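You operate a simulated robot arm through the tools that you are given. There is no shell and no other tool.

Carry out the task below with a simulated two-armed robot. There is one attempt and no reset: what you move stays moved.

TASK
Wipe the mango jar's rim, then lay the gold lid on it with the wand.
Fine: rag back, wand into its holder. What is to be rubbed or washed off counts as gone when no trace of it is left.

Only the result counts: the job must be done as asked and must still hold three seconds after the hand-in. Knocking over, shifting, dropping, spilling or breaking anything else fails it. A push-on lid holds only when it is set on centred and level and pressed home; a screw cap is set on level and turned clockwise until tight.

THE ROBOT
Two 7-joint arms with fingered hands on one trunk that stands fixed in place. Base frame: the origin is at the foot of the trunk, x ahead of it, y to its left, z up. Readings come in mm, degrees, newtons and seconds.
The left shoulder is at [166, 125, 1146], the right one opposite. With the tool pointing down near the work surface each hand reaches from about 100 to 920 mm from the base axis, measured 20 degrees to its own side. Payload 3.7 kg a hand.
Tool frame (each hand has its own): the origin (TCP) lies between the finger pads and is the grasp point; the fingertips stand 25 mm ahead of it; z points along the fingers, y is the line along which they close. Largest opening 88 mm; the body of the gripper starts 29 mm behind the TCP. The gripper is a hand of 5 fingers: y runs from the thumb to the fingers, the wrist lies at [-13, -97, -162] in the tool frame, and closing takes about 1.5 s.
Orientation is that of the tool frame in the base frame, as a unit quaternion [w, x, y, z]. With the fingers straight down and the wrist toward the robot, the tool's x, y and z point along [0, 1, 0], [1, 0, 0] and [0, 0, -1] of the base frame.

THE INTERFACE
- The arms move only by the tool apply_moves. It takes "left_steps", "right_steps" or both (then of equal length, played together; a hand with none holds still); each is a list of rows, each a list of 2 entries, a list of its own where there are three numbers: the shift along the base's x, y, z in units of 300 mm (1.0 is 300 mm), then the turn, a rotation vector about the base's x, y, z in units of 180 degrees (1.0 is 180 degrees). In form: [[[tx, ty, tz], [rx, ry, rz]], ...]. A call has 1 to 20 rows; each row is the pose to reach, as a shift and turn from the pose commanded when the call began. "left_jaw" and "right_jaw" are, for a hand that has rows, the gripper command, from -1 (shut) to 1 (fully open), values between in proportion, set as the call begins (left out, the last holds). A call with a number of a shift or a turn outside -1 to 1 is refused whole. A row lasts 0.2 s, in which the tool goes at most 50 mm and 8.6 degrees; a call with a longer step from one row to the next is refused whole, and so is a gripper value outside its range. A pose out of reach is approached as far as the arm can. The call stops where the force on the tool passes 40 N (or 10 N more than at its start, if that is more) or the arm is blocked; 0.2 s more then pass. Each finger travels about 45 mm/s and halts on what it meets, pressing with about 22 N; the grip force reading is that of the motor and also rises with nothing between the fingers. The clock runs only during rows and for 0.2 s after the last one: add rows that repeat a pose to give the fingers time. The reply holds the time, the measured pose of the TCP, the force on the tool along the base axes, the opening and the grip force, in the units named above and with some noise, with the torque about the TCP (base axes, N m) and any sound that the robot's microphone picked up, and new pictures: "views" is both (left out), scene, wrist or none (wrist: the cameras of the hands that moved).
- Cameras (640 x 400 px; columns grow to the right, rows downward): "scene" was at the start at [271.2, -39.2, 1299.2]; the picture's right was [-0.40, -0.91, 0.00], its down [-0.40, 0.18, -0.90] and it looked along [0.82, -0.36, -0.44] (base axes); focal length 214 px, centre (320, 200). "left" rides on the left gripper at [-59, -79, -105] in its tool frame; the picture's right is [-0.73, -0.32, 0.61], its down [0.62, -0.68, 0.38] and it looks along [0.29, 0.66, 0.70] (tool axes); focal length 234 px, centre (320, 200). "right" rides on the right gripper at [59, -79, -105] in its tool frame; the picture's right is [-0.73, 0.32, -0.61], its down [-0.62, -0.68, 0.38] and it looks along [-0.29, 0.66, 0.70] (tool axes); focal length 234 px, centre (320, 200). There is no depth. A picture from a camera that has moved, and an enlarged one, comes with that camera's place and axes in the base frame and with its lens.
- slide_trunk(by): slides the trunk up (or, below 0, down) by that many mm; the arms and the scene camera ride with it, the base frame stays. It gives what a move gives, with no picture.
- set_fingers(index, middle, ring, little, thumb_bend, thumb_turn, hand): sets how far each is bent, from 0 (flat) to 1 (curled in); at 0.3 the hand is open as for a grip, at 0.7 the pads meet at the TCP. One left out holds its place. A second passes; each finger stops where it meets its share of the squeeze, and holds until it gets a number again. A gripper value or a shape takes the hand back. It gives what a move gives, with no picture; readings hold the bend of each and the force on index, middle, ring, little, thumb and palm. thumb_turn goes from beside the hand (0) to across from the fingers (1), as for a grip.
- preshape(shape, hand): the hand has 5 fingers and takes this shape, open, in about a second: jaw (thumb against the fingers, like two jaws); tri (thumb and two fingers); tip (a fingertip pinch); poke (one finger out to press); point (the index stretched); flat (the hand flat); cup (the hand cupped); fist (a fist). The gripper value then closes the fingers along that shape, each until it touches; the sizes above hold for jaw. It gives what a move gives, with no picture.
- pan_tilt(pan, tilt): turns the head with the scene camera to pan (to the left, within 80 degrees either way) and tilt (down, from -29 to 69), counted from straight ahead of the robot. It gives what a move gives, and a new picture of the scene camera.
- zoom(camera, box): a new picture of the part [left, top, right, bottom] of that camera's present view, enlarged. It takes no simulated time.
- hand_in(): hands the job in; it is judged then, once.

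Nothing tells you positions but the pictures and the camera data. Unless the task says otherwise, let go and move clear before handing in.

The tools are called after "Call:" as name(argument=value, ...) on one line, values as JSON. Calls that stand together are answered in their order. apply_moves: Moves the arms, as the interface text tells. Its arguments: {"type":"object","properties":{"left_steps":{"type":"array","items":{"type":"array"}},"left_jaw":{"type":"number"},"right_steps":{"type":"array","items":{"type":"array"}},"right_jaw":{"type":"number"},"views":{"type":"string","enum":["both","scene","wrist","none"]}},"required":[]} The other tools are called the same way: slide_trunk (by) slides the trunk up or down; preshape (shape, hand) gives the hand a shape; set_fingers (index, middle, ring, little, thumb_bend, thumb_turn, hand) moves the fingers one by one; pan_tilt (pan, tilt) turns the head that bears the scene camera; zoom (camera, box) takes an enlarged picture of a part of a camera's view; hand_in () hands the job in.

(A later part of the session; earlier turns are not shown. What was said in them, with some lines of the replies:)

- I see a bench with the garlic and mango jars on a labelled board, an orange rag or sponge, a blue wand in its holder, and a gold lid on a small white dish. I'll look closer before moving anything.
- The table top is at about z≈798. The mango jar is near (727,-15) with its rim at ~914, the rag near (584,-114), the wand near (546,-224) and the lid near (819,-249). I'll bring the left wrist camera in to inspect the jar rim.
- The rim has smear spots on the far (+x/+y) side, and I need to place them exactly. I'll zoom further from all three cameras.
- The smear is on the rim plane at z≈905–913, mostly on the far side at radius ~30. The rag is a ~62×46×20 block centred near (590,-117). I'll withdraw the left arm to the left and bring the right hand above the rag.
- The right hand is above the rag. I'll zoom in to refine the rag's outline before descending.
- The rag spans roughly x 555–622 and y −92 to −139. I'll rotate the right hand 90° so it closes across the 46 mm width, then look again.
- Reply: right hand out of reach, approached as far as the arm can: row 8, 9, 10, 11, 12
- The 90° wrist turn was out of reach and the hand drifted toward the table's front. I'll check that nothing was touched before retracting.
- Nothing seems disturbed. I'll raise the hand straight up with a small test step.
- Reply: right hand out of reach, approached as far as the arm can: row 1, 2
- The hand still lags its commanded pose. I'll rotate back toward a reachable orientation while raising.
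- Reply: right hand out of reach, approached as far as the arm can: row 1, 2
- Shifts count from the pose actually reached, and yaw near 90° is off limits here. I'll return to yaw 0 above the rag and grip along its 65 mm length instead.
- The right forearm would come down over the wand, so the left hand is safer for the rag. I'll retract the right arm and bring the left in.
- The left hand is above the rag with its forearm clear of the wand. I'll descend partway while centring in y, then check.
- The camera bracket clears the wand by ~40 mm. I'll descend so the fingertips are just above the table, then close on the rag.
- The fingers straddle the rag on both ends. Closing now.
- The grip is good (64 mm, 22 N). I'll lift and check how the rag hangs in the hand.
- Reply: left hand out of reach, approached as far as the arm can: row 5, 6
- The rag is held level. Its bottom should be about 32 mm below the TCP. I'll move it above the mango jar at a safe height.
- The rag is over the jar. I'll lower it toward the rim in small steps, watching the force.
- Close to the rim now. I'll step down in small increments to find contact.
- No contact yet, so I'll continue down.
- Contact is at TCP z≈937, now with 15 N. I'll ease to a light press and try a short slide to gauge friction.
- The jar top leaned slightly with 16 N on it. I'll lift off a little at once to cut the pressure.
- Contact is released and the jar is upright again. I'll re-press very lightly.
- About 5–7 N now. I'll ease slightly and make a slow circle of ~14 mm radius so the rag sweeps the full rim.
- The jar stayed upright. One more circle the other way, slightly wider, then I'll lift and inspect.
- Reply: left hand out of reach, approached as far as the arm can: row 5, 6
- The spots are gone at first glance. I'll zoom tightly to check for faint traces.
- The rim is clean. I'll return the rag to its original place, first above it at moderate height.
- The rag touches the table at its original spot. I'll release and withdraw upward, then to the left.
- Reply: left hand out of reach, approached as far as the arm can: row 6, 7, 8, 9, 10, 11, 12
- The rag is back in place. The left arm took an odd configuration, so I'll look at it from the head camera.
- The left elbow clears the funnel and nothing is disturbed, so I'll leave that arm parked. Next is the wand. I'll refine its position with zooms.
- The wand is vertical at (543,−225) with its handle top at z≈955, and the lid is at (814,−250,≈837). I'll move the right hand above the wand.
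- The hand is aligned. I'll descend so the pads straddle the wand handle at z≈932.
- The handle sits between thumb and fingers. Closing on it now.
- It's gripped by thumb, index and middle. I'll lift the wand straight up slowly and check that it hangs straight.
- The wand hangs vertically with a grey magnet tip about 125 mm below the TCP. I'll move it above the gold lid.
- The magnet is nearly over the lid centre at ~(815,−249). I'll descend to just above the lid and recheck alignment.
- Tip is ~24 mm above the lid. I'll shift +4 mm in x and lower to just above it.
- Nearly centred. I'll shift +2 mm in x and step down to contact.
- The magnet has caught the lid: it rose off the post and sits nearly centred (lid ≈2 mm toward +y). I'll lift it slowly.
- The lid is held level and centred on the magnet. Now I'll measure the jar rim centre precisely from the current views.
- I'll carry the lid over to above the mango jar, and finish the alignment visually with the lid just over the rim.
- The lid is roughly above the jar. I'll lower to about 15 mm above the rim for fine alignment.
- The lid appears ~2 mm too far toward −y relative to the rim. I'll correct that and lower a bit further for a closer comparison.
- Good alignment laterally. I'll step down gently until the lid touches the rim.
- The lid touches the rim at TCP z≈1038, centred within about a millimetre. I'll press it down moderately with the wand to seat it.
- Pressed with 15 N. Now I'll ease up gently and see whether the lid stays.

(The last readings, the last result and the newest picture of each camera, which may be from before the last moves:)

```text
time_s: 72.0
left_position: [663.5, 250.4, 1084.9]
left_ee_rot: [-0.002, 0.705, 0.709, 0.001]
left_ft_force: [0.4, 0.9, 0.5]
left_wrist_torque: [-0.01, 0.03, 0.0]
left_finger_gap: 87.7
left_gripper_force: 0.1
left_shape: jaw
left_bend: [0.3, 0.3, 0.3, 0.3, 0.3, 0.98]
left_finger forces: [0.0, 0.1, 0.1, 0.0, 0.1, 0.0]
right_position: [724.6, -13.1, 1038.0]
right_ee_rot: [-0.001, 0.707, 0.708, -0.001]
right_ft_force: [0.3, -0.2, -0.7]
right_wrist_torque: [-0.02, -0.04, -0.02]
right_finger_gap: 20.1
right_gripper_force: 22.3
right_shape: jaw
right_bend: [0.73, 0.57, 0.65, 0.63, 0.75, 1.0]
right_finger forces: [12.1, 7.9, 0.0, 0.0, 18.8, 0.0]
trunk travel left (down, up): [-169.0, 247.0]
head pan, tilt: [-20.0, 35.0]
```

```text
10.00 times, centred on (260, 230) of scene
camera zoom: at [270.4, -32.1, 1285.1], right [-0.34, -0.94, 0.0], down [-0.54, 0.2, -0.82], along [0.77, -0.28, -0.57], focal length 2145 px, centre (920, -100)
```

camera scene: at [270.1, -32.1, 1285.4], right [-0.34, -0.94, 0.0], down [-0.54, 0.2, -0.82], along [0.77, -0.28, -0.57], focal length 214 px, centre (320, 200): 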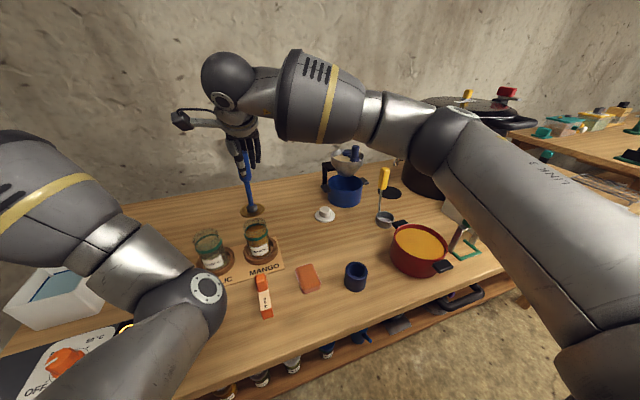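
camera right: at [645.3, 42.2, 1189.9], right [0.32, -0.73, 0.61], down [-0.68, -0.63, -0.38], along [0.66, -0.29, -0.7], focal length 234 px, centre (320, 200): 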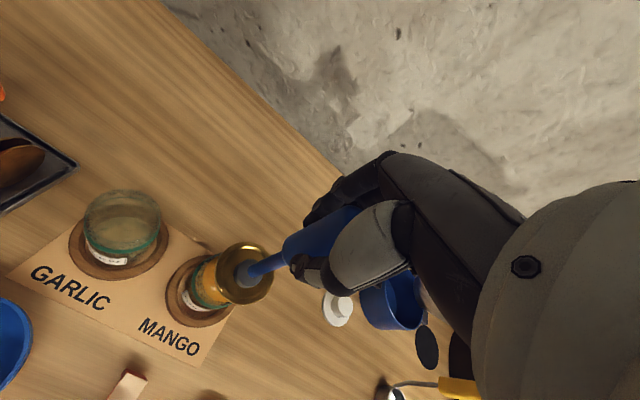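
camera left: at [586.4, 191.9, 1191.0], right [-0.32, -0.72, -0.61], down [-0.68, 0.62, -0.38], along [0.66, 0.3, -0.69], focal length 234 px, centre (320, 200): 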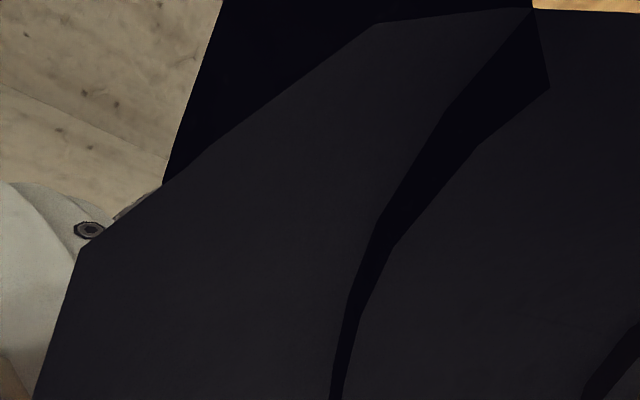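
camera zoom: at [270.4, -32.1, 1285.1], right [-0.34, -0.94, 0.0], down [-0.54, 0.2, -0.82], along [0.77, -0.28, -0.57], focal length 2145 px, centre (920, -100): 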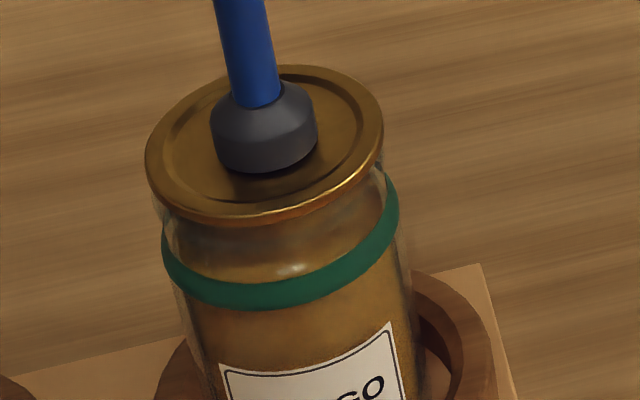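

Call:
apply_moves(right_steps=[[[0, 0, 0.005], [0, 0, 0]], [[0, 0, 0.01], [0, 0, 0]], [[0, 0, 0.01], [0, 0, 0]]], views="none")

Call:
zoom(camera="scene", box=[240, 210, 280, 250])

```text
time_s: 72.8
left_position: [662.6, 249.9, 1085.2]
left_ee_rot: [-0.001, 0.705, 0.709, 0.001]
left_ft_force: [-0.3, 0.4, 0.2]
left_wrist_torque: [-0.01, -0.04, 0.03]
left_finger_gap: 87.8
left_gripper_force: 0.0
left_shape: jaw
left_bend: [0.3, 0.3, 0.3, 0.3, 0.3, 0.98]
left_finger forces: [0.0, 0.1, 0.1, 0.0, 0.1, 0.0]
right_position: [724.8, -12.9, 1042.3]
right_ee_rot: [-0.001, 0.706, 0.708, 0.0]
right_ft_force: [0.5, -0.5, -0.5]
right_wrist_torque: [0.0, 0.04, -0.01]
right_finger_gap: 20.2
right_gripper_force: 21.5
right_shape: jaw
right_bend: [0.73, 0.57, 0.65, 0.63, 0.75, 1.0]
right_finger forces: [12.1, 7.7, 0.1, 0.0, 18.9, 0.1]
trunk travel left (down, up): [-169.0, 247.0]
head pan, tilt: [-20.0, 35.0]
```

```text
10.00 times, centred on (260, 230) of scene
camera zoom: at [270.2, -32.1, 1285.4], right [-0.34, -0.94, 0.0], down [-0.54, 0.2, -0.82], along [0.77, -0.28, -0.57], focal length 2145 px, centre (920, -100)
```

zoom: 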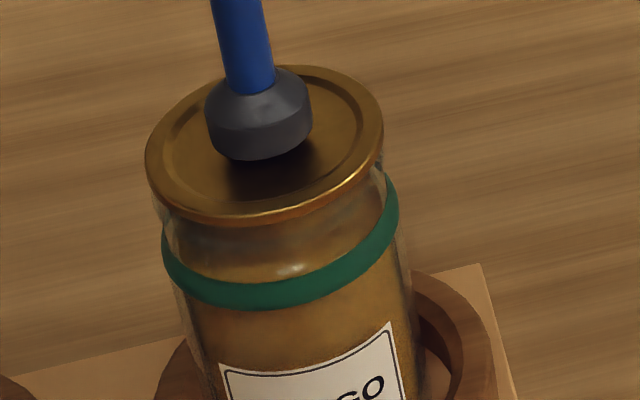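

The lid stays on the jar as the wand rises. I'll lift the wand straight up and well clear.

Call:
apply_moves(right_steps=[[[0, 0, 0.02], [0, 0, 0]], [[0, 0, 0.06], [0, 0, 0]], [[0, 0, 0.12], [0, 0, 0]], [[0, 0, 0.18], [0, 0, 0]], [[0, 0, 0.18], [0, 0, 0]]])

Call:
zoom(camera="scene", box=[230, 190, 290, 260])

Call:
zoom(camera="right", box=[170, 200, 290, 320])

```text
time_s: 74.0
left_position: [663.0, 250.6, 1086.4]
left_ee_rot: [-0.002, 0.705, 0.71, 0.0]
left_ft_force: [0.4, 0.8, -0.2]
left_wrist_torque: [0.01, 0.0, -0.04]
left_finger_gap: 87.9
left_gripper_force: 0.1
left_shape: jaw
left_bend: [0.3, 0.3, 0.3, 0.3, 0.3, 0.98]
left_finger forces: [0.1, 0.1, 0.0, 0.1, 0.1, 0.0]
right_position: [725.6, -14.2, 1097.8]
right_ee_rot: [0.0, 0.706, 0.708, 0.0]
right_ft_force: [-0.2, 0.0, -1.0]
right_wrist_torque: [-0.01, -0.04, 0.0]
right_finger_gap: 20.1
right_gripper_force: 22.5
right_shape: jaw
right_bend: [0.73, 0.57, 0.65, 0.63, 0.75, 1.0]
right_finger forces: [12.1, 7.7, 0.0, 0.1, 18.9, 0.0]
trunk travel left (down, up): [-169.0, 247.0]
head pan, tilt: [-20.0, 35.0]
camera scene: at [270.4, -32.1, 1285.3], right [-0.34, -0.94, 0.0], down [-0.54, 0.2, -0.82], along [0.77, -0.28, -0.57], focal length 214 px, centre (320, 200)
camera right: at [645.5, 44.3, 1202.6], right [0.32, -0.73, 0.61], down [-0.68, -0.63, -0.38], along [0.66, -0.29, -0.7], focal length 234 px, centre (320, 200)
```

scene: 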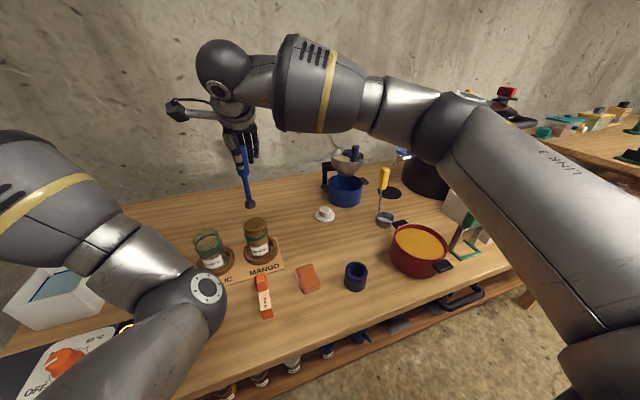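
right: 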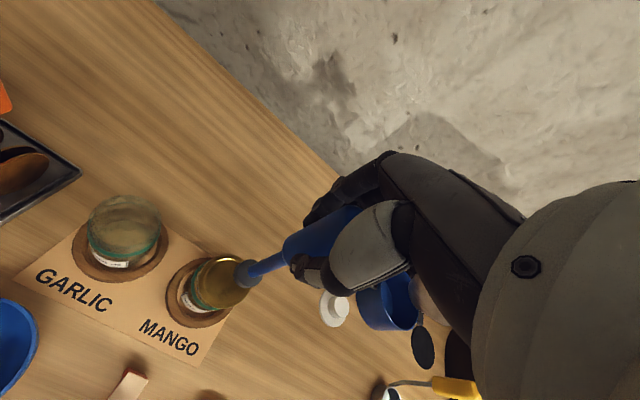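

```text
5.71 times, centred on (260, 225) of scene
camera zoom: at [270.4, -32.1, 1285.3], right [-0.34, -0.94, 0.0], down [-0.54, 0.2, -0.82], along [0.77, -0.28, -0.57], focal length 1226 px, centre (663, 57)
```

zoom: 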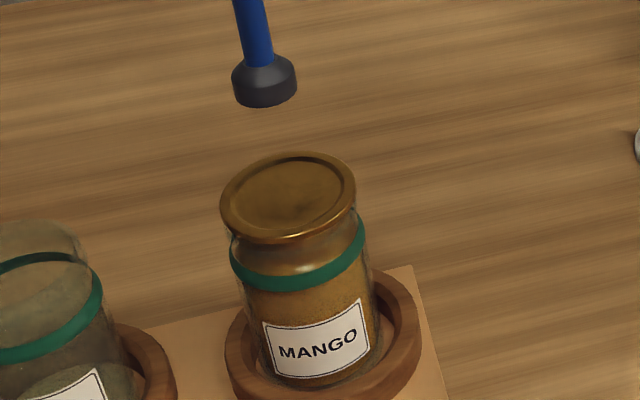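

```text
3.33 times, centred on (230, 260) of right
camera zoom: at [645.5, 44.3, 1202.6], right [0.32, -0.73, 0.61], down [-0.68, -0.63, -0.38], along [0.66, -0.29, -0.7], focal length 781 px, centre (620, 0)
```

zoom: 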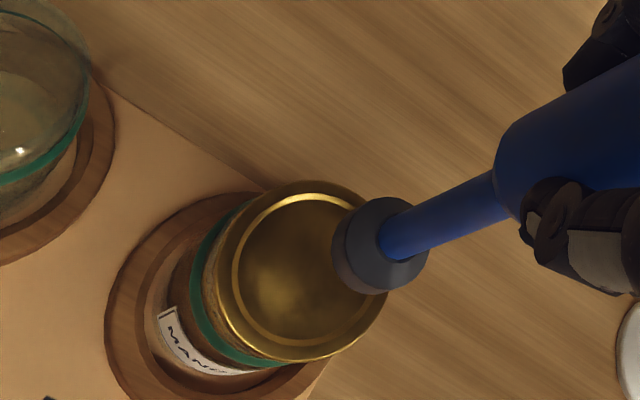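

The lid sits level and centred. Now I'll carry the wand back above its holder.

Call:
apply_moves(right_steps=[[[-0.04, -0.045, 0], [0, 0, 0]], [[-0.12, -0.137, 0], [0, 0, 0]], [[-0.2, -0.23, 0], [0, 0, 0]], [[-0.28, -0.322, 0], [0, 0, 0]], [[-0.36, -0.413, 0], [0, 0, 0]], [[-0.44, -0.505, 0], [0, 0, 0]], [[-0.52, -0.597, 0], [0, 0, 0]], [[-0.58, -0.666, 0], [0, 0, 0]], [[-0.607, -0.697, -0.05], [0, 0, 0]], [[-0.607, -0.697, -0.1], [0, 0, 0]], [[-0.607, -0.697, -0.1], [0, 0, 0]]])

Call:
zoom(camera="scene", box=[310, 190, 410, 300])

Call:
zoom(camera="right", box=[170, 200, 290, 320])

```text
time_s: 76.4
left_position: [663.1, 250.4, 1086.8]
left_ee_rot: [-0.001, 0.705, 0.709, 0.003]
left_ft_force: [-0.6, -0.1, 0.6]
left_wrist_torque: [0.02, -0.03, 0.01]
left_finger_gap: 88.0
left_gripper_force: 0.0
left_shape: jaw
left_bend: [0.3, 0.3, 0.3, 0.3, 0.3, 0.98]
left_finger forces: [0.0, 0.0, 0.1, 0.0, 0.0, 0.1]
right_position: [542.9, -222.4, 1066.8]
right_ee_rot: [0.0, 0.706, 0.708, 0.0]
right_ft_force: [-0.1, 0.5, -0.1]
right_wrist_torque: [-0.01, 0.01, 0.01]
right_finger_gap: 19.7
right_gripper_force: 22.3
right_shape: jaw
right_bend: [0.73, 0.57, 0.65, 0.63, 0.76, 1.0]
right_finger forces: [11.9, 7.7, 0.0, 0.1, 18.6, 0.1]
trunk travel left (down, up): [-169.0, 247.0]
head pan, tilt: [-20.0, 35.0]
camera scene: at [269.9, -32.1, 1285.5], right [-0.34, -0.94, 0.0], down [-0.54, 0.2, -0.82], along [0.77, -0.28, -0.57], focal length 214 px, centre (320, 200)
camera right: at [463.4, -164.8, 1171.5], right [0.32, -0.73, 0.61], down [-0.68, -0.63, -0.38], along [0.66, -0.29, -0.7], focal length 234 px, centre (320, 200)
```

scene: 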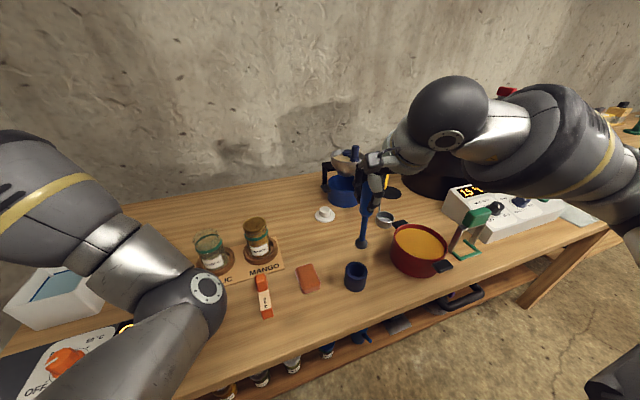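
right: 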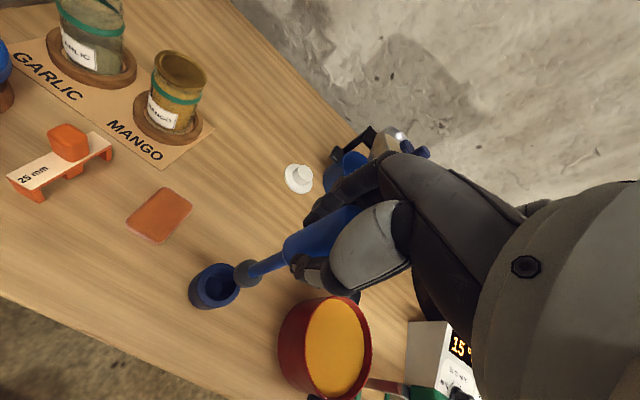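

```text
3.64 times, centred on (360, 245) of scene
camera zoom: at [269.9, -32.1, 1285.5], right [-0.34, -0.94, 0.0], down [-0.54, 0.2, -0.82], along [0.77, -0.28, -0.57], focal length 780 px, centre (174, 36)
```

zoom: 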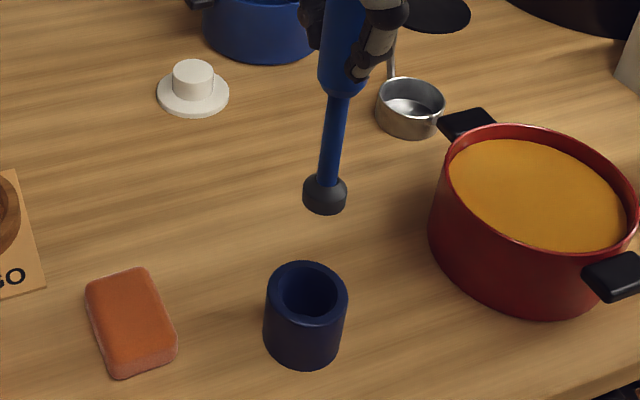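

```text
3.33 times, centred on (230, 260) of right
camera zoom: at [463.4, -164.8, 1171.5], right [0.32, -0.73, 0.61], down [-0.68, -0.63, -0.38], along [0.66, -0.29, -0.7], focal length 781 px, centre (620, 0)
```

zoom: 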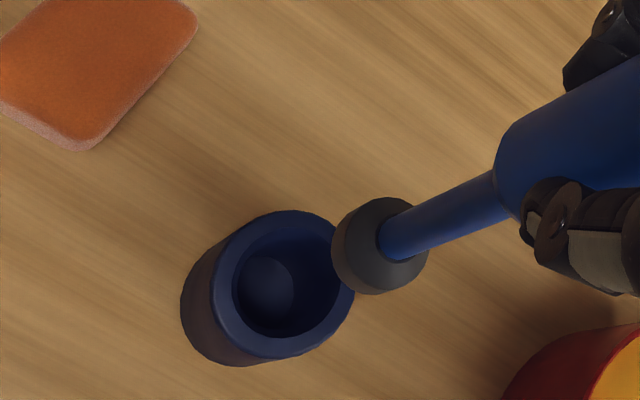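

The tip lines up with the holder's mouth. I'll descend until it's just above the cup rim and recheck.

Call:
apply_moves(right_steps=[[[0, 0, -0.08], [0, 0, 0]], [[0, 0, -0.17], [0, 0, 0]], [[0, 0, -0.25], [0, 0, 0]], [[0, 0, -0.25], [0, 0, 0]]], views="none")

Call:
zoom(camera="scene", box=[320, 220, 390, 300])

Call:
zoom(camera="right", box=[180, 210, 280, 310])

```text
time_s: 77.4
left_position: [662.5, 249.4, 1086.4]
left_ee_rot: [0.0, 0.705, 0.71, 0.002]
left_ft_force: [0.0, 0.5, 0.9]
left_wrist_torque: [0.0, -0.01, 0.0]
left_finger_gap: 87.8
left_gripper_force: 0.1
left_shape: jaw
left_bend: [0.3, 0.3, 0.3, 0.3, 0.3, 0.98]
left_finger forces: [0.0, 0.1, 0.1, 0.0, 0.1, 0.0]
right_position: [542.3, -223.4, 991.9]
right_ee_rot: [0.0, 0.706, 0.708, 0.0]
right_ft_force: [0.0, 0.3, 0.8]
right_wrist_torque: [0.01, 0.02, 0.01]
right_finger_gap: 20.0
right_gripper_force: 21.9
right_shape: jaw
right_bend: [0.73, 0.57, 0.65, 0.63, 0.76, 1.0]
right_finger forces: [11.7, 7.8, 0.0, 0.0, 18.4, 0.1]
trunk travel left (down, up): [-169.0, 247.0]
head pan, tilt: [-20.0, 35.0]
```

```text
5.00 times, centred on (355, 260) of scene
camera zoom: at [269.9, -32.1, 1285.5], right [-0.34, -0.94, 0.0], down [-0.54, 0.2, -0.82], along [0.77, -0.28, -0.57], focal length 1072 px, centre (145, -100)
```

zoom: 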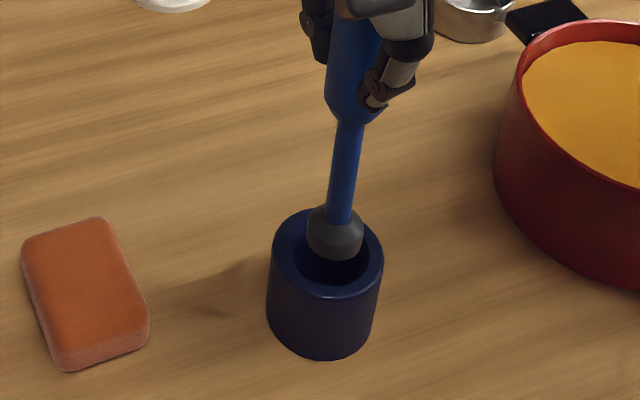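

```text
4.00 times, centred on (230, 260) of right
camera zoom: at [462.3, -165.1, 1096.0], right [0.32, -0.73, 0.61], down [-0.68, -0.62, -0.38], along [0.66, -0.29, -0.7], focal length 937 px, centre (680, -40)
```

zoom: 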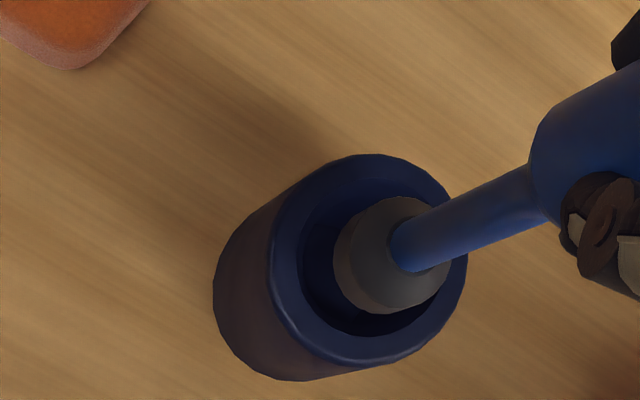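

The tip is about 2 mm off toward −x/−y. I'll correct that and lower into the cup.

Call:
apply_moves(right_steps=[[[0.005, 0.007, 0], [0, 0, 0]], [[0.005, 0.007, -0.03], [0, 0, 0]], [[0.005, 0.007, -0.07], [0, 0, 0]], [[0.005, 0.007, -0.07], [0, 0, 0]]], views="none")

Call:
zoom(camera="scene", box=[320, 220, 390, 300])

Call:
zoom(camera="right", box=[180, 210, 280, 310])

```text
time_s: 78.4
left_position: [663.2, 250.0, 1086.6]
left_ee_rot: [-0.001, 0.705, 0.709, 0.001]
left_ft_force: [-0.2, -0.6, 0.1]
left_wrist_torque: [-0.03, 0.02, 0.01]
left_finger_gap: 87.9
left_gripper_force: 0.1
left_shape: jaw
left_bend: [0.3, 0.3, 0.3, 0.3, 0.3, 0.98]
left_finger forces: [0.1, 0.0, 0.1, 0.0, 0.0, 0.0]
right_position: [544.3, -219.8, 971.3]
right_ee_rot: [0.0, 0.706, 0.708, 0.001]
right_ft_force: [0.3, -1.7, 0.1]
right_wrist_torque: [0.01, -0.01, 0.03]
right_finger_gap: 19.8
right_gripper_force: 21.7
right_shape: jaw
right_bend: [0.73, 0.57, 0.65, 0.63, 0.76, 1.0]
right_finger forces: [11.7, 7.8, 0.0, 0.1, 18.4, 0.0]
trunk travel left (down, up): [-169.0, 247.0]
head pan, tilt: [-20.0, 35.0]
```

```text
5.00 times, centred on (355, 260) of scene
camera zoom: at [270.0, -32.1, 1285.4], right [-0.34, -0.94, 0.0], down [-0.54, 0.2, -0.82], along [0.77, -0.28, -0.57], focal length 1072 px, centre (145, -100)
```

zoom: 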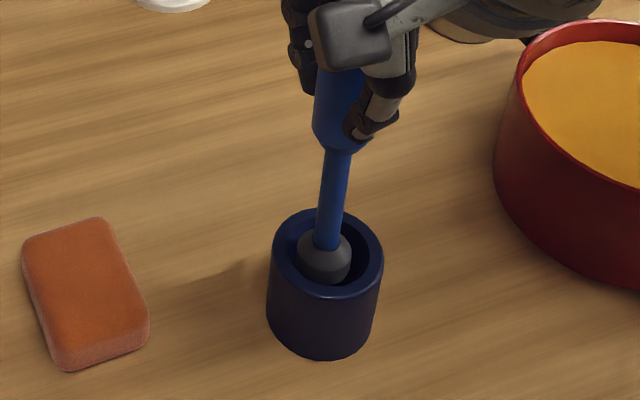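

```text
4.00 times, centred on (230, 260) of right
camera zoom: at [464.5, -162.2, 1076.3], right [0.32, -0.73, 0.61], down [-0.68, -0.62, -0.38], along [0.66, -0.29, -0.7], focal length 937 px, centre (680, -40)
```

zoom: 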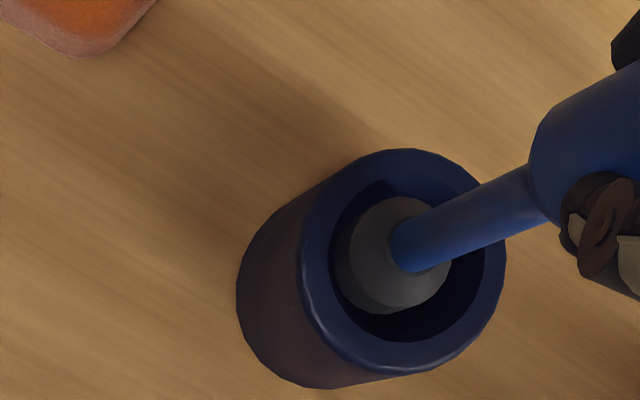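

It's entering the cup, now slightly toward +y. I'll nudge back 1.5 mm and continue down.

Call:
apply_moves(right_steps=[[[0, -0.005, 0], [0, 0, 0]], [[0, -0.006, -0.03], [0, 0, 0]], [[0, -0.006, -0.07], [0, 0, 0]], [[0, -0.006, -0.11], [0, 0, 0]], [[0, -0.006, -0.125], [0, 0, 0]], [[0, -0.006, -0.125], [0, 0, 0]]], views="none")

Call:
zoom(camera="scene", box=[320, 220, 390, 300])

Call:
zoom(camera="right", box=[180, 210, 280, 310])

```text
time_s: 79.8
left_position: [664.3, 250.3, 1086.6]
left_ee_rot: [-0.001, 0.705, 0.71, 0.001]
left_ft_force: [-0.5, 0.2, -0.3]
left_wrist_torque: [-0.01, 0.0, 0.02]
left_finger_gap: 87.6
left_gripper_force: 0.0
left_shape: jaw
left_bend: [0.3, 0.3, 0.3, 0.3, 0.3, 0.98]
left_finger forces: [0.0, 0.1, 0.0, 0.0, 0.0, 0.1]
right_position: [544.9, -221.9, 935.1]
right_ee_rot: [0.001, 0.706, 0.708, 0.001]
right_ft_force: [0.7, -0.5, -0.4]
right_wrist_torque: [-0.03, -0.02, 0.01]
right_finger_gap: 20.2
right_gripper_force: 21.7
right_shape: jaw
right_bend: [0.73, 0.57, 0.65, 0.63, 0.76, 1.0]
right_finger forces: [11.9, 7.9, 0.0, 0.0, 18.3, 0.0]
trunk travel left (down, up): [-169.0, 247.0]
head pan, tilt: [-20.0, 35.0]
```

```text
5.00 times, centred on (355, 260) of scene
camera zoom: at [270.1, -32.1, 1285.4], right [-0.34, -0.94, 0.0], down [-0.54, 0.2, -0.82], along [0.77, -0.28, -0.57], focal length 1072 px, centre (145, -100)
```

zoom: 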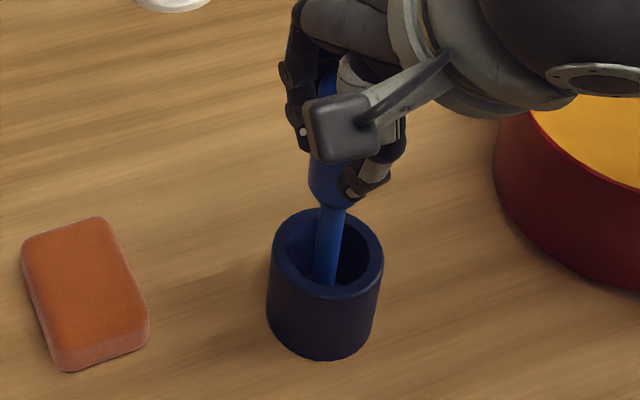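

```text
4.00 times, centred on (230, 260) of right
camera zoom: at [465.0, -164.2, 1038.9], right [0.32, -0.73, 0.61], down [-0.68, -0.62, -0.38], along [0.66, -0.29, -0.7], focal length 937 px, centre (680, -40)
```

zoom: 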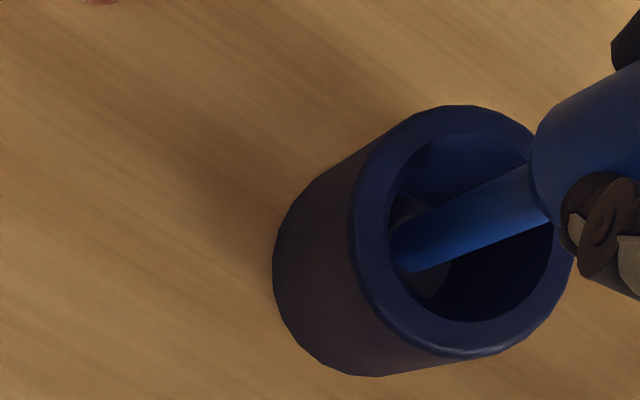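

The wand is well inside. I'll step down to the cup floor.

Call:
apply_moves(right_steps=[[[0, 0, -0.008], [0, 0, 0]], [[0, 0, -0.013], [0, 0, 0]]], views="none")

Call:
apply_moves(right_steps=[[[0, 0, -0.006], [0, 0, 0]], [[0, 0, -0.006], [0, 0, 0]]], views="none")

Call:
apply_moves(right_steps=[[[0, 0, -0.004], [0, 0, 0]], [[0, 0, -0.004], [0, 0, 0]]], views="none")

```text
time_s: 80.4
left_position: [663.7, 248.8, 1085.5]
left_ee_rot: [-0.002, 0.705, 0.709, 0.001]
left_ft_force: [-0.2, 0.0, 0.2]
left_wrist_torque: [-0.02, -0.03, 0.01]
left_finger_gap: 87.9
left_gripper_force: 0.0
left_shape: jaw
left_bend: [0.3, 0.3, 0.3, 0.3, 0.3, 0.98]
left_finger forces: [0.0, 0.0, 0.1, 0.0, 0.0, 0.0]
right_position: [545.6, -222.5, 929.6]
right_ee_rot: [0.0, 0.706, 0.708, -0.001]
right_ft_force: [0.1, 0.4, -0.5]
right_wrist_torque: [0.02, 0.03, 0.02]
right_finger_gap: 20.1
right_gripper_force: 22.0
right_shape: jaw
right_bend: [0.73, 0.57, 0.65, 0.63, 0.76, 1.0]
right_finger forces: [11.8, 7.9, 0.1, 0.0, 18.3, 0.0]
trunk travel left (down, up): [-169.0, 247.0]
head pan, tilt: [-20.0, 35.0]
```

```text
time_s: 81.0
left_position: [663.2, 249.9, 1086.5]
left_ee_rot: [-0.002, 0.704, 0.71, 0.002]
left_ft_force: [0.8, 0.2, 0.6]
left_wrist_torque: [0.0, -0.02, 0.0]
left_finger_gap: 87.9
left_gripper_force: 0.0
left_shape: jaw
left_bend: [0.3, 0.3, 0.3, 0.3, 0.3, 0.98]
left_finger forces: [0.0, 0.0, 0.0, 0.0, 0.1, 0.0]
right_position: [544.0, -222.2, 929.4]
right_ee_rot: [0.001, 0.707, 0.707, 0.001]
right_ft_force: [-0.8, 0.1, 4.3]
right_wrist_torque: [0.02, -0.01, 0.03]
right_finger_gap: 20.2
right_gripper_force: 21.7
right_shape: jaw
right_bend: [0.73, 0.57, 0.65, 0.63, 0.76, 1.0]
right_finger forces: [12.0, 8.0, 0.1, 0.0, 19.2, 0.1]
trunk travel left (down, up): [-169.0, 247.0]
head pan, tilt: [-20.0, 35.0]
```

```text
time_s: 81.6
left_position: [662.1, 251.5, 1087.5]
left_ee_rot: [-0.001, 0.705, 0.709, 0.002]
left_ft_force: [0.6, -0.3, -0.7]
left_wrist_torque: [-0.01, 0.02, -0.01]
left_finger_gap: 87.5
left_gripper_force: 0.0
left_shape: jaw
left_bend: [0.3, 0.3, 0.3, 0.3, 0.3, 0.98]
left_finger forces: [0.1, 0.1, 0.0, 0.1, 0.0, 0.0]
right_position: [544.5, -220.6, 927.9]
right_ee_rot: [0.002, 0.707, 0.707, 0.001]
right_ft_force: [-1.4, 0.1, 10.0]
right_wrist_torque: [0.01, -0.03, 0.0]
right_finger_gap: 20.2
right_gripper_force: 21.9
right_shape: jaw
right_bend: [0.73, 0.57, 0.65, 0.63, 0.76, 1.0]
right_finger forces: [12.3, 8.4, 0.0, 0.1, 20.6, 0.1]
trunk travel left (down, up): [-169.0, 247.0]
head pan, tilt: [-20.0, 35.0]
```

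The wand is on the cup floor. I'll relax the pressure, then open the hand in two stages.

Call:
apply_moves(right_steps=[[[0, 0, 0.009], [0, 0, 0]], [[0, 0, 0.009], [0, 0, 0]]], views="none")

Call:
apply_moves(right_steps=[[[0, 0, 0], [0, 0, 0]], [[0, 0, 0], [0, 0, 0]], [[0, 0, 0], [0, 0, 0]]], right_jaw=-0.35, views="none")

Call:
zoom(camera="scene", box=[320, 220, 390, 300])

Call:
zoom(camera="right", box=[200, 150, 380, 330])

```text
time_s: 82.2
left_position: [663.6, 250.0, 1086.8]
left_ee_rot: [-0.002, 0.705, 0.71, 0.001]
left_ft_force: [-0.6, -0.2, -0.1]
left_wrist_torque: [-0.01, -0.04, 0.0]
left_finger_gap: 87.7
left_gripper_force: 0.1
left_shape: jaw
left_bend: [0.3, 0.3, 0.3, 0.3, 0.3, 0.98]
left_finger forces: [0.0, 0.0, 0.1, 0.1, 0.0, 0.0]
right_position: [544.1, -222.1, 929.1]
right_ee_rot: [-0.001, 0.706, 0.708, -0.001]
right_ft_force: [-0.5, 0.7, 1.8]
right_wrist_torque: [-0.01, -0.08, -0.01]
right_finger_gap: 20.1
right_gripper_force: 22.0
right_shape: jaw
right_bend: [0.73, 0.57, 0.65, 0.63, 0.76, 1.0]
right_finger forces: [12.1, 8.3, 0.0, 0.0, 19.2, 0.0]
trunk travel left (down, up): [-169.0, 247.0]
head pan, tilt: [-20.0, 35.0]
```

```text
time_s: 83.0
left_position: [663.3, 248.9, 1084.8]
left_ee_rot: [-0.002, 0.705, 0.71, 0.002]
left_ft_force: [-0.3, -0.6, -0.2]
left_wrist_torque: [0.0, 0.0, 0.02]
left_finger_gap: 87.6
left_gripper_force: 0.0
left_shape: jaw
left_bend: [0.3, 0.3, 0.3, 0.3, 0.3, 0.98]
left_finger forces: [0.0, 0.0, 0.0, 0.0, 0.0, 0.1]
right_position: [544.8, -223.2, 930.0]
right_ee_rot: [0.0, 0.706, 0.708, 0.0]
right_ft_force: [0.5, 0.0, 0.7]
right_wrist_torque: [0.02, 0.0, 0.0]
right_finger_gap: 28.5
right_gripper_force: 0.0
right_shape: jaw
right_bend: [0.74, 0.52, 0.5, 0.47, 0.74, 1.0]
right_finger forces: [0.1, 0.1, 0.0, 0.1, 0.1, 0.0]
trunk travel left (down, up): [-169.0, 247.0]
head pan, tilt: [-20.0, 35.0]
```

```text
5.00 times, centred on (355, 260) of scene
camera zoom: at [270.1, -32.1, 1285.4], right [-0.34, -0.94, 0.0], down [-0.54, 0.2, -0.82], along [0.77, -0.28, -0.57], focal length 1072 px, centre (145, -100)
```

zoom: 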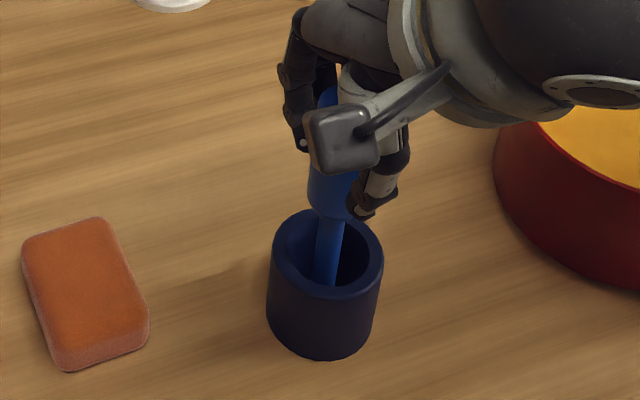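

```text
2.22 times, centred on (290, 240) of right
camera zoom: at [464.6, -164.4, 1034.6], right [0.32, -0.73, 0.61], down [-0.68, -0.63, -0.38], along [0.66, -0.29, -0.7], focal length 520 px, centre (387, 111)
```

zoom: 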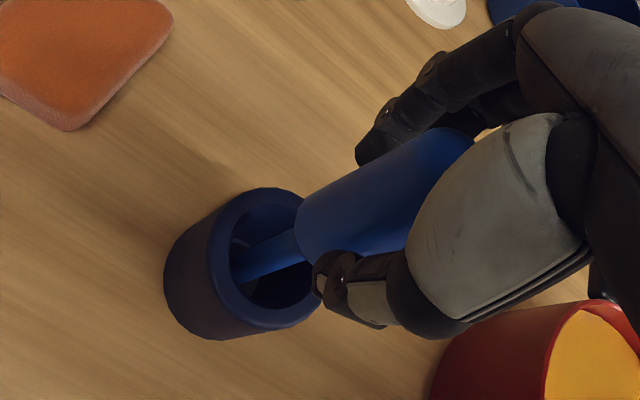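

The wand stands free. Opening fully.

Call:
apply_moves(right_steps=[[[0, 0, 0], [0, 0, 0]], [[0, 0, 0], [0, 0, 0]], [[0, 0, 0], [0, 0, 0]], [[0, 0, 0], [0, 0, 0]], [[0, 0, 0], [0, 0, 0]], [[0, 0, 0], [0, 0, 0]], [[0, 0, 0], [0, 0, 0]]], right_jaw=1, views="none")

Call:
zoom(camera="scene", box=[320, 220, 390, 300])

Call:
zoom(camera="right", box=[200, 150, 380, 330])

```text
time_s: 84.6
left_position: [663.3, 249.7, 1085.1]
left_ee_rot: [-0.001, 0.705, 0.709, 0.002]
left_ft_force: [0.3, 1.4, 0.0]
left_wrist_torque: [0.0, 0.0, 0.05]
left_finger_gap: 88.1
left_gripper_force: 0.1
left_shape: jaw
left_bend: [0.3, 0.3, 0.3, 0.3, 0.3, 0.98]
left_finger forces: [0.0, 0.0, 0.1, 0.0, 0.0, 0.1]
right_position: [544.6, -222.9, 929.7]
right_ee_rot: [0.0, 0.707, 0.708, 0.0]
right_ft_force: [-0.3, -0.1, 0.2]
right_wrist_torque: [-0.02, -0.01, -0.05]
right_finger_gap: 87.6
right_gripper_force: 0.1
right_shape: jaw
right_bend: [0.3, 0.3, 0.3, 0.3, 0.3, 0.98]
right_finger forces: [0.0, 0.0, 0.1, 0.1, 0.1, 0.0]
trunk travel left (down, up): [-169.0, 247.0]
head pan, tilt: [-20.0, 35.0]
```

```text
5.00 times, centred on (355, 260) of scene
camera zoom: at [270.1, -32.1, 1285.4], right [-0.34, -0.94, 0.0], down [-0.54, 0.2, -0.82], along [0.77, -0.28, -0.57], focal length 1072 px, centre (145, -100)
```

zoom: 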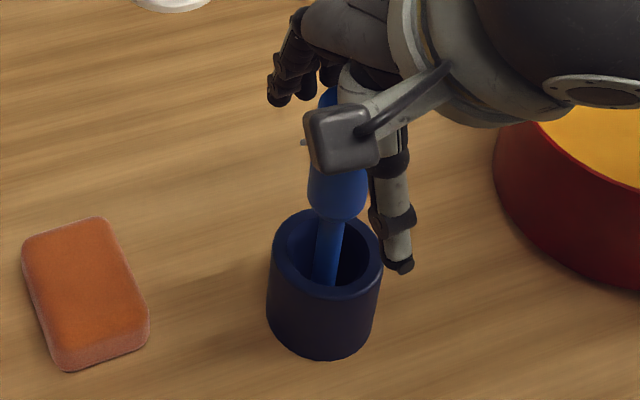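

```text
2.22 times, centred on (290, 240) of right
camera zoom: at [464.6, -164.5, 1034.7], right [0.32, -0.73, 0.61], down [-0.68, -0.63, -0.38], along [0.66, -0.29, -0.7], focal length 520 px, centre (387, 111)
```

zoom: 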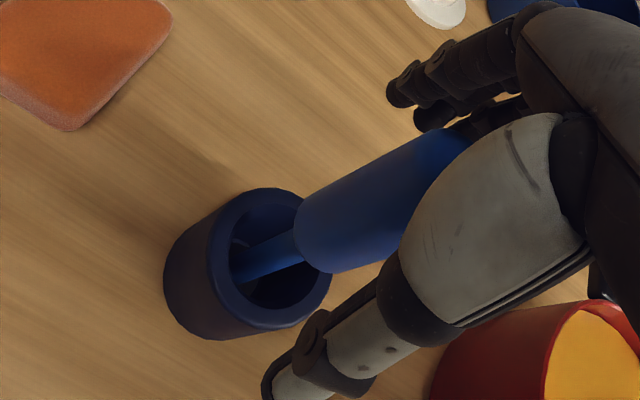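

The wand stands in its holder with the hand fully open. I'll lift straight up and retract to the start area.

Call:
apply_moves(right_steps=[[[0, 0, 0.04], [0, 0, 0]], [[0, 0, 0.12], [0, 0, 0]], [[0, 0, 0.24], [0, 0, 0]], [[0, 0, 0.36], [0, 0, 0]], [[0, 0, 0.48], [0, 0, 0]], [[-0.07, -0.04, 0.58], [0, 0, 0]], [[-0.15, -0.08, 0.68], [0, 0, 0]], [[-0.23, -0.12, 0.78], [0, 0, 0]], [[-0.31, -0.16, 0.88], [0, 0, 0]], [[-0.39, -0.2, 0.98], [0, 0, 0]], [[-0.5, -0.25, 1.0], [0, 0, 0]], [[-0.5, -0.25, 1.0], [0, 0, 0]]])

Call:
zoom(camera="scene", box=[190, 190, 410, 320])

Call:
zoom(camera="scene", box=[240, 205, 280, 265])

Call:
zoom(camera="right", box=[60, 40, 340, 260])

Call:
zoom(camera="right", box=[150, 70, 200, 130])

```text
time_s: 87.2
left_position: [663.3, 250.1, 1085.7]
left_ee_rot: [-0.001, 0.704, 0.71, 0.001]
left_ft_force: [1.2, -0.1, 0.1]
left_wrist_torque: [-0.02, 0.01, 0.0]
left_finger_gap: 87.6
left_gripper_force: 0.0
left_shape: jaw
left_bend: [0.3, 0.3, 0.3, 0.3, 0.3, 0.98]
left_finger forces: [0.1, 0.0, 0.0, 0.1, 0.0, 0.0]
right_position: [393.7, -297.2, 1229.5]
right_ee_rot: [0.0, 0.706, 0.708, 0.0]
right_ft_force: [-0.3, -0.4, -0.9]
right_wrist_torque: [0.03, 0.03, 0.0]
right_finger_gap: 87.8
right_gripper_force: 0.0
right_shape: jaw
right_bend: [0.3, 0.3, 0.3, 0.3, 0.3, 0.98]
right_finger forces: [0.0, 0.0, 0.1, 0.0, 0.0, 0.0]
trunk travel left (down, up): [-169.0, 247.0]
head pan, tilt: [-20.0, 35.0]
camera scene: at [270.6, -32.1, 1285.1], right [-0.34, -0.94, 0.0], down [-0.54, 0.2, -0.82], along [0.77, -0.28, -0.57], focal length 214 px, centre (320, 200)
camera right: at [314.1, -240.2, 1335.0], right [0.33, -0.72, 0.61], down [-0.68, -0.63, -0.38], along [0.66, -0.29, -0.7], focal length 234 px, centre (320, 200)
```

scene: 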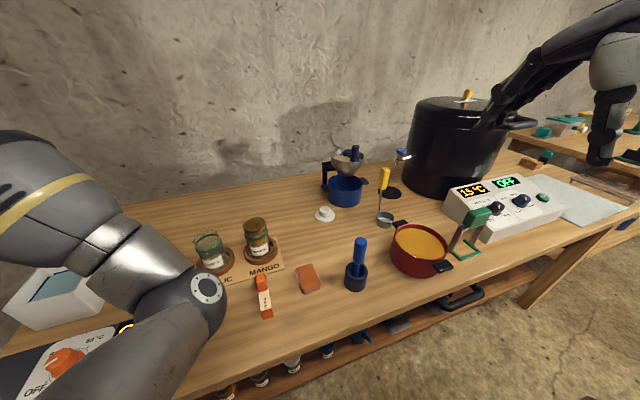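
right: 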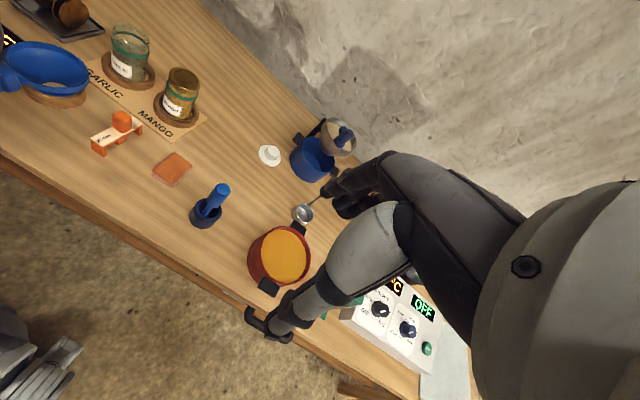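

```text
2.91 times, centred on (300, 255) of scene
camera zoom: at [270.6, -32.1, 1285.1], right [-0.34, -0.94, 0.0], down [-0.54, 0.2, -0.82], along [0.77, -0.28, -0.57], focal length 624 px, centre (378, 40)
```

zoom: 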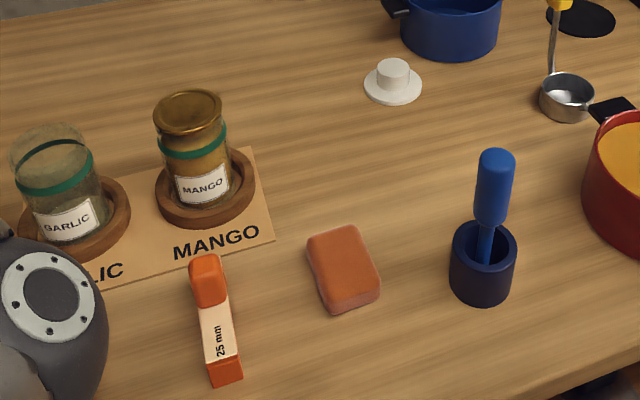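

```text
6.67 times, centred on (260, 235) of scene
camera zoom: at [270.6, -32.1, 1285.1], right [-0.34, -0.94, 0.0], down [-0.54, 0.2, -0.82], along [0.77, -0.28, -0.57], focal length 1430 px, centre (720, -33)
```

zoom: 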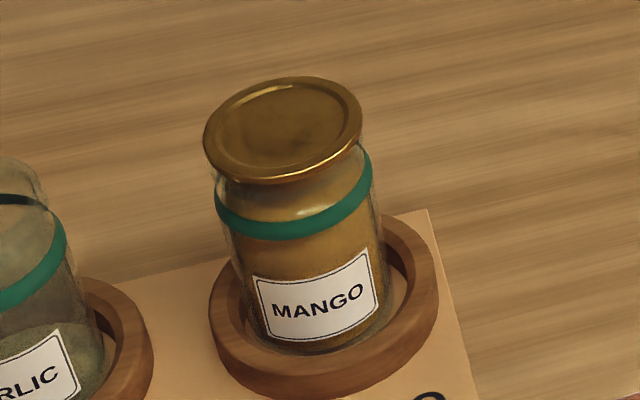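

```text
1.82 times, centred on (200, 150) of right
camera zoom: at [314.1, -240.2, 1335.0], right [0.33, -0.72, 0.61], down [-0.68, -0.63, -0.38], along [0.66, -0.29, -0.7], focal length 426 px, centre (538, 291)
```

zoom: 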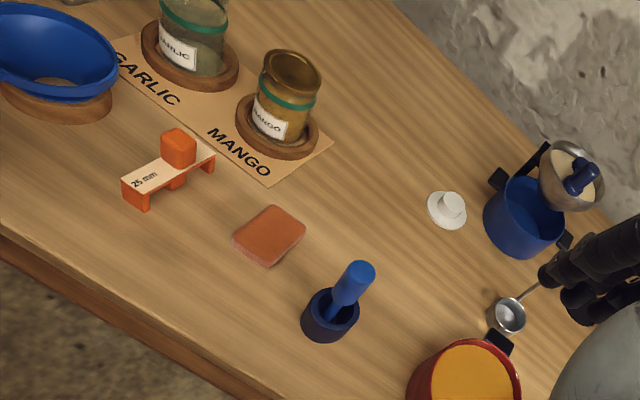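

```text
6.67 times, centred on (175, 100) of right
camera zoom: at [314.1, -240.2, 1335.0], right [0.33, -0.72, 0.61], down [-0.68, -0.63, -0.38], along [0.66, -0.29, -0.7], focal length 1561 px, centre (1287, 867)
```

zoom: 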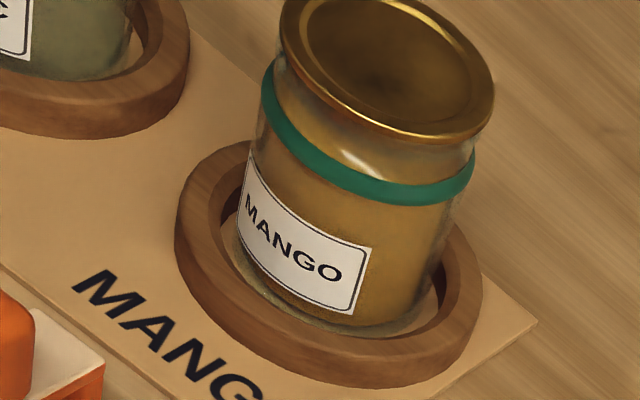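

The mango rim is wiped clean and the gold lid is seated level on the jar. The rag is back in its place, the wand stands in its holder, and both hands are empty and clear, so I'm handing in.

Call:
hand_in()

```text
The job is handed in.
```

The job is handed in: the mango jar's rim is wiped and the gold lid is on it, placed with the wand. I haven't been told the verdict.

- **Rim:** I wiped the full rim with the rag. Close views from two cameras afterwards showed no spots left.
- **Lid:** The wand's magnet carried the lid from its stand to the jar. I pressed it down with about 15 N, and it stayed on when I lifted the wand away. It looks level and centred to within about a millimetre.
- **Rag and wand:** The rag is back within a few millimetres of where it lay. The wand stands upright in its holder.

- **Jar leaned:** early in the wiping I pressed too hard and the jar's top leaned a few millimetres. It stood upright again once I eased off.
- **Reach slips:** one right-hand turn went out of reach and drifted near the bench's front edge. The left arm ended in an awkward pose to the left, its elbow above the blue funnel. I saw no sign that either touched anything.
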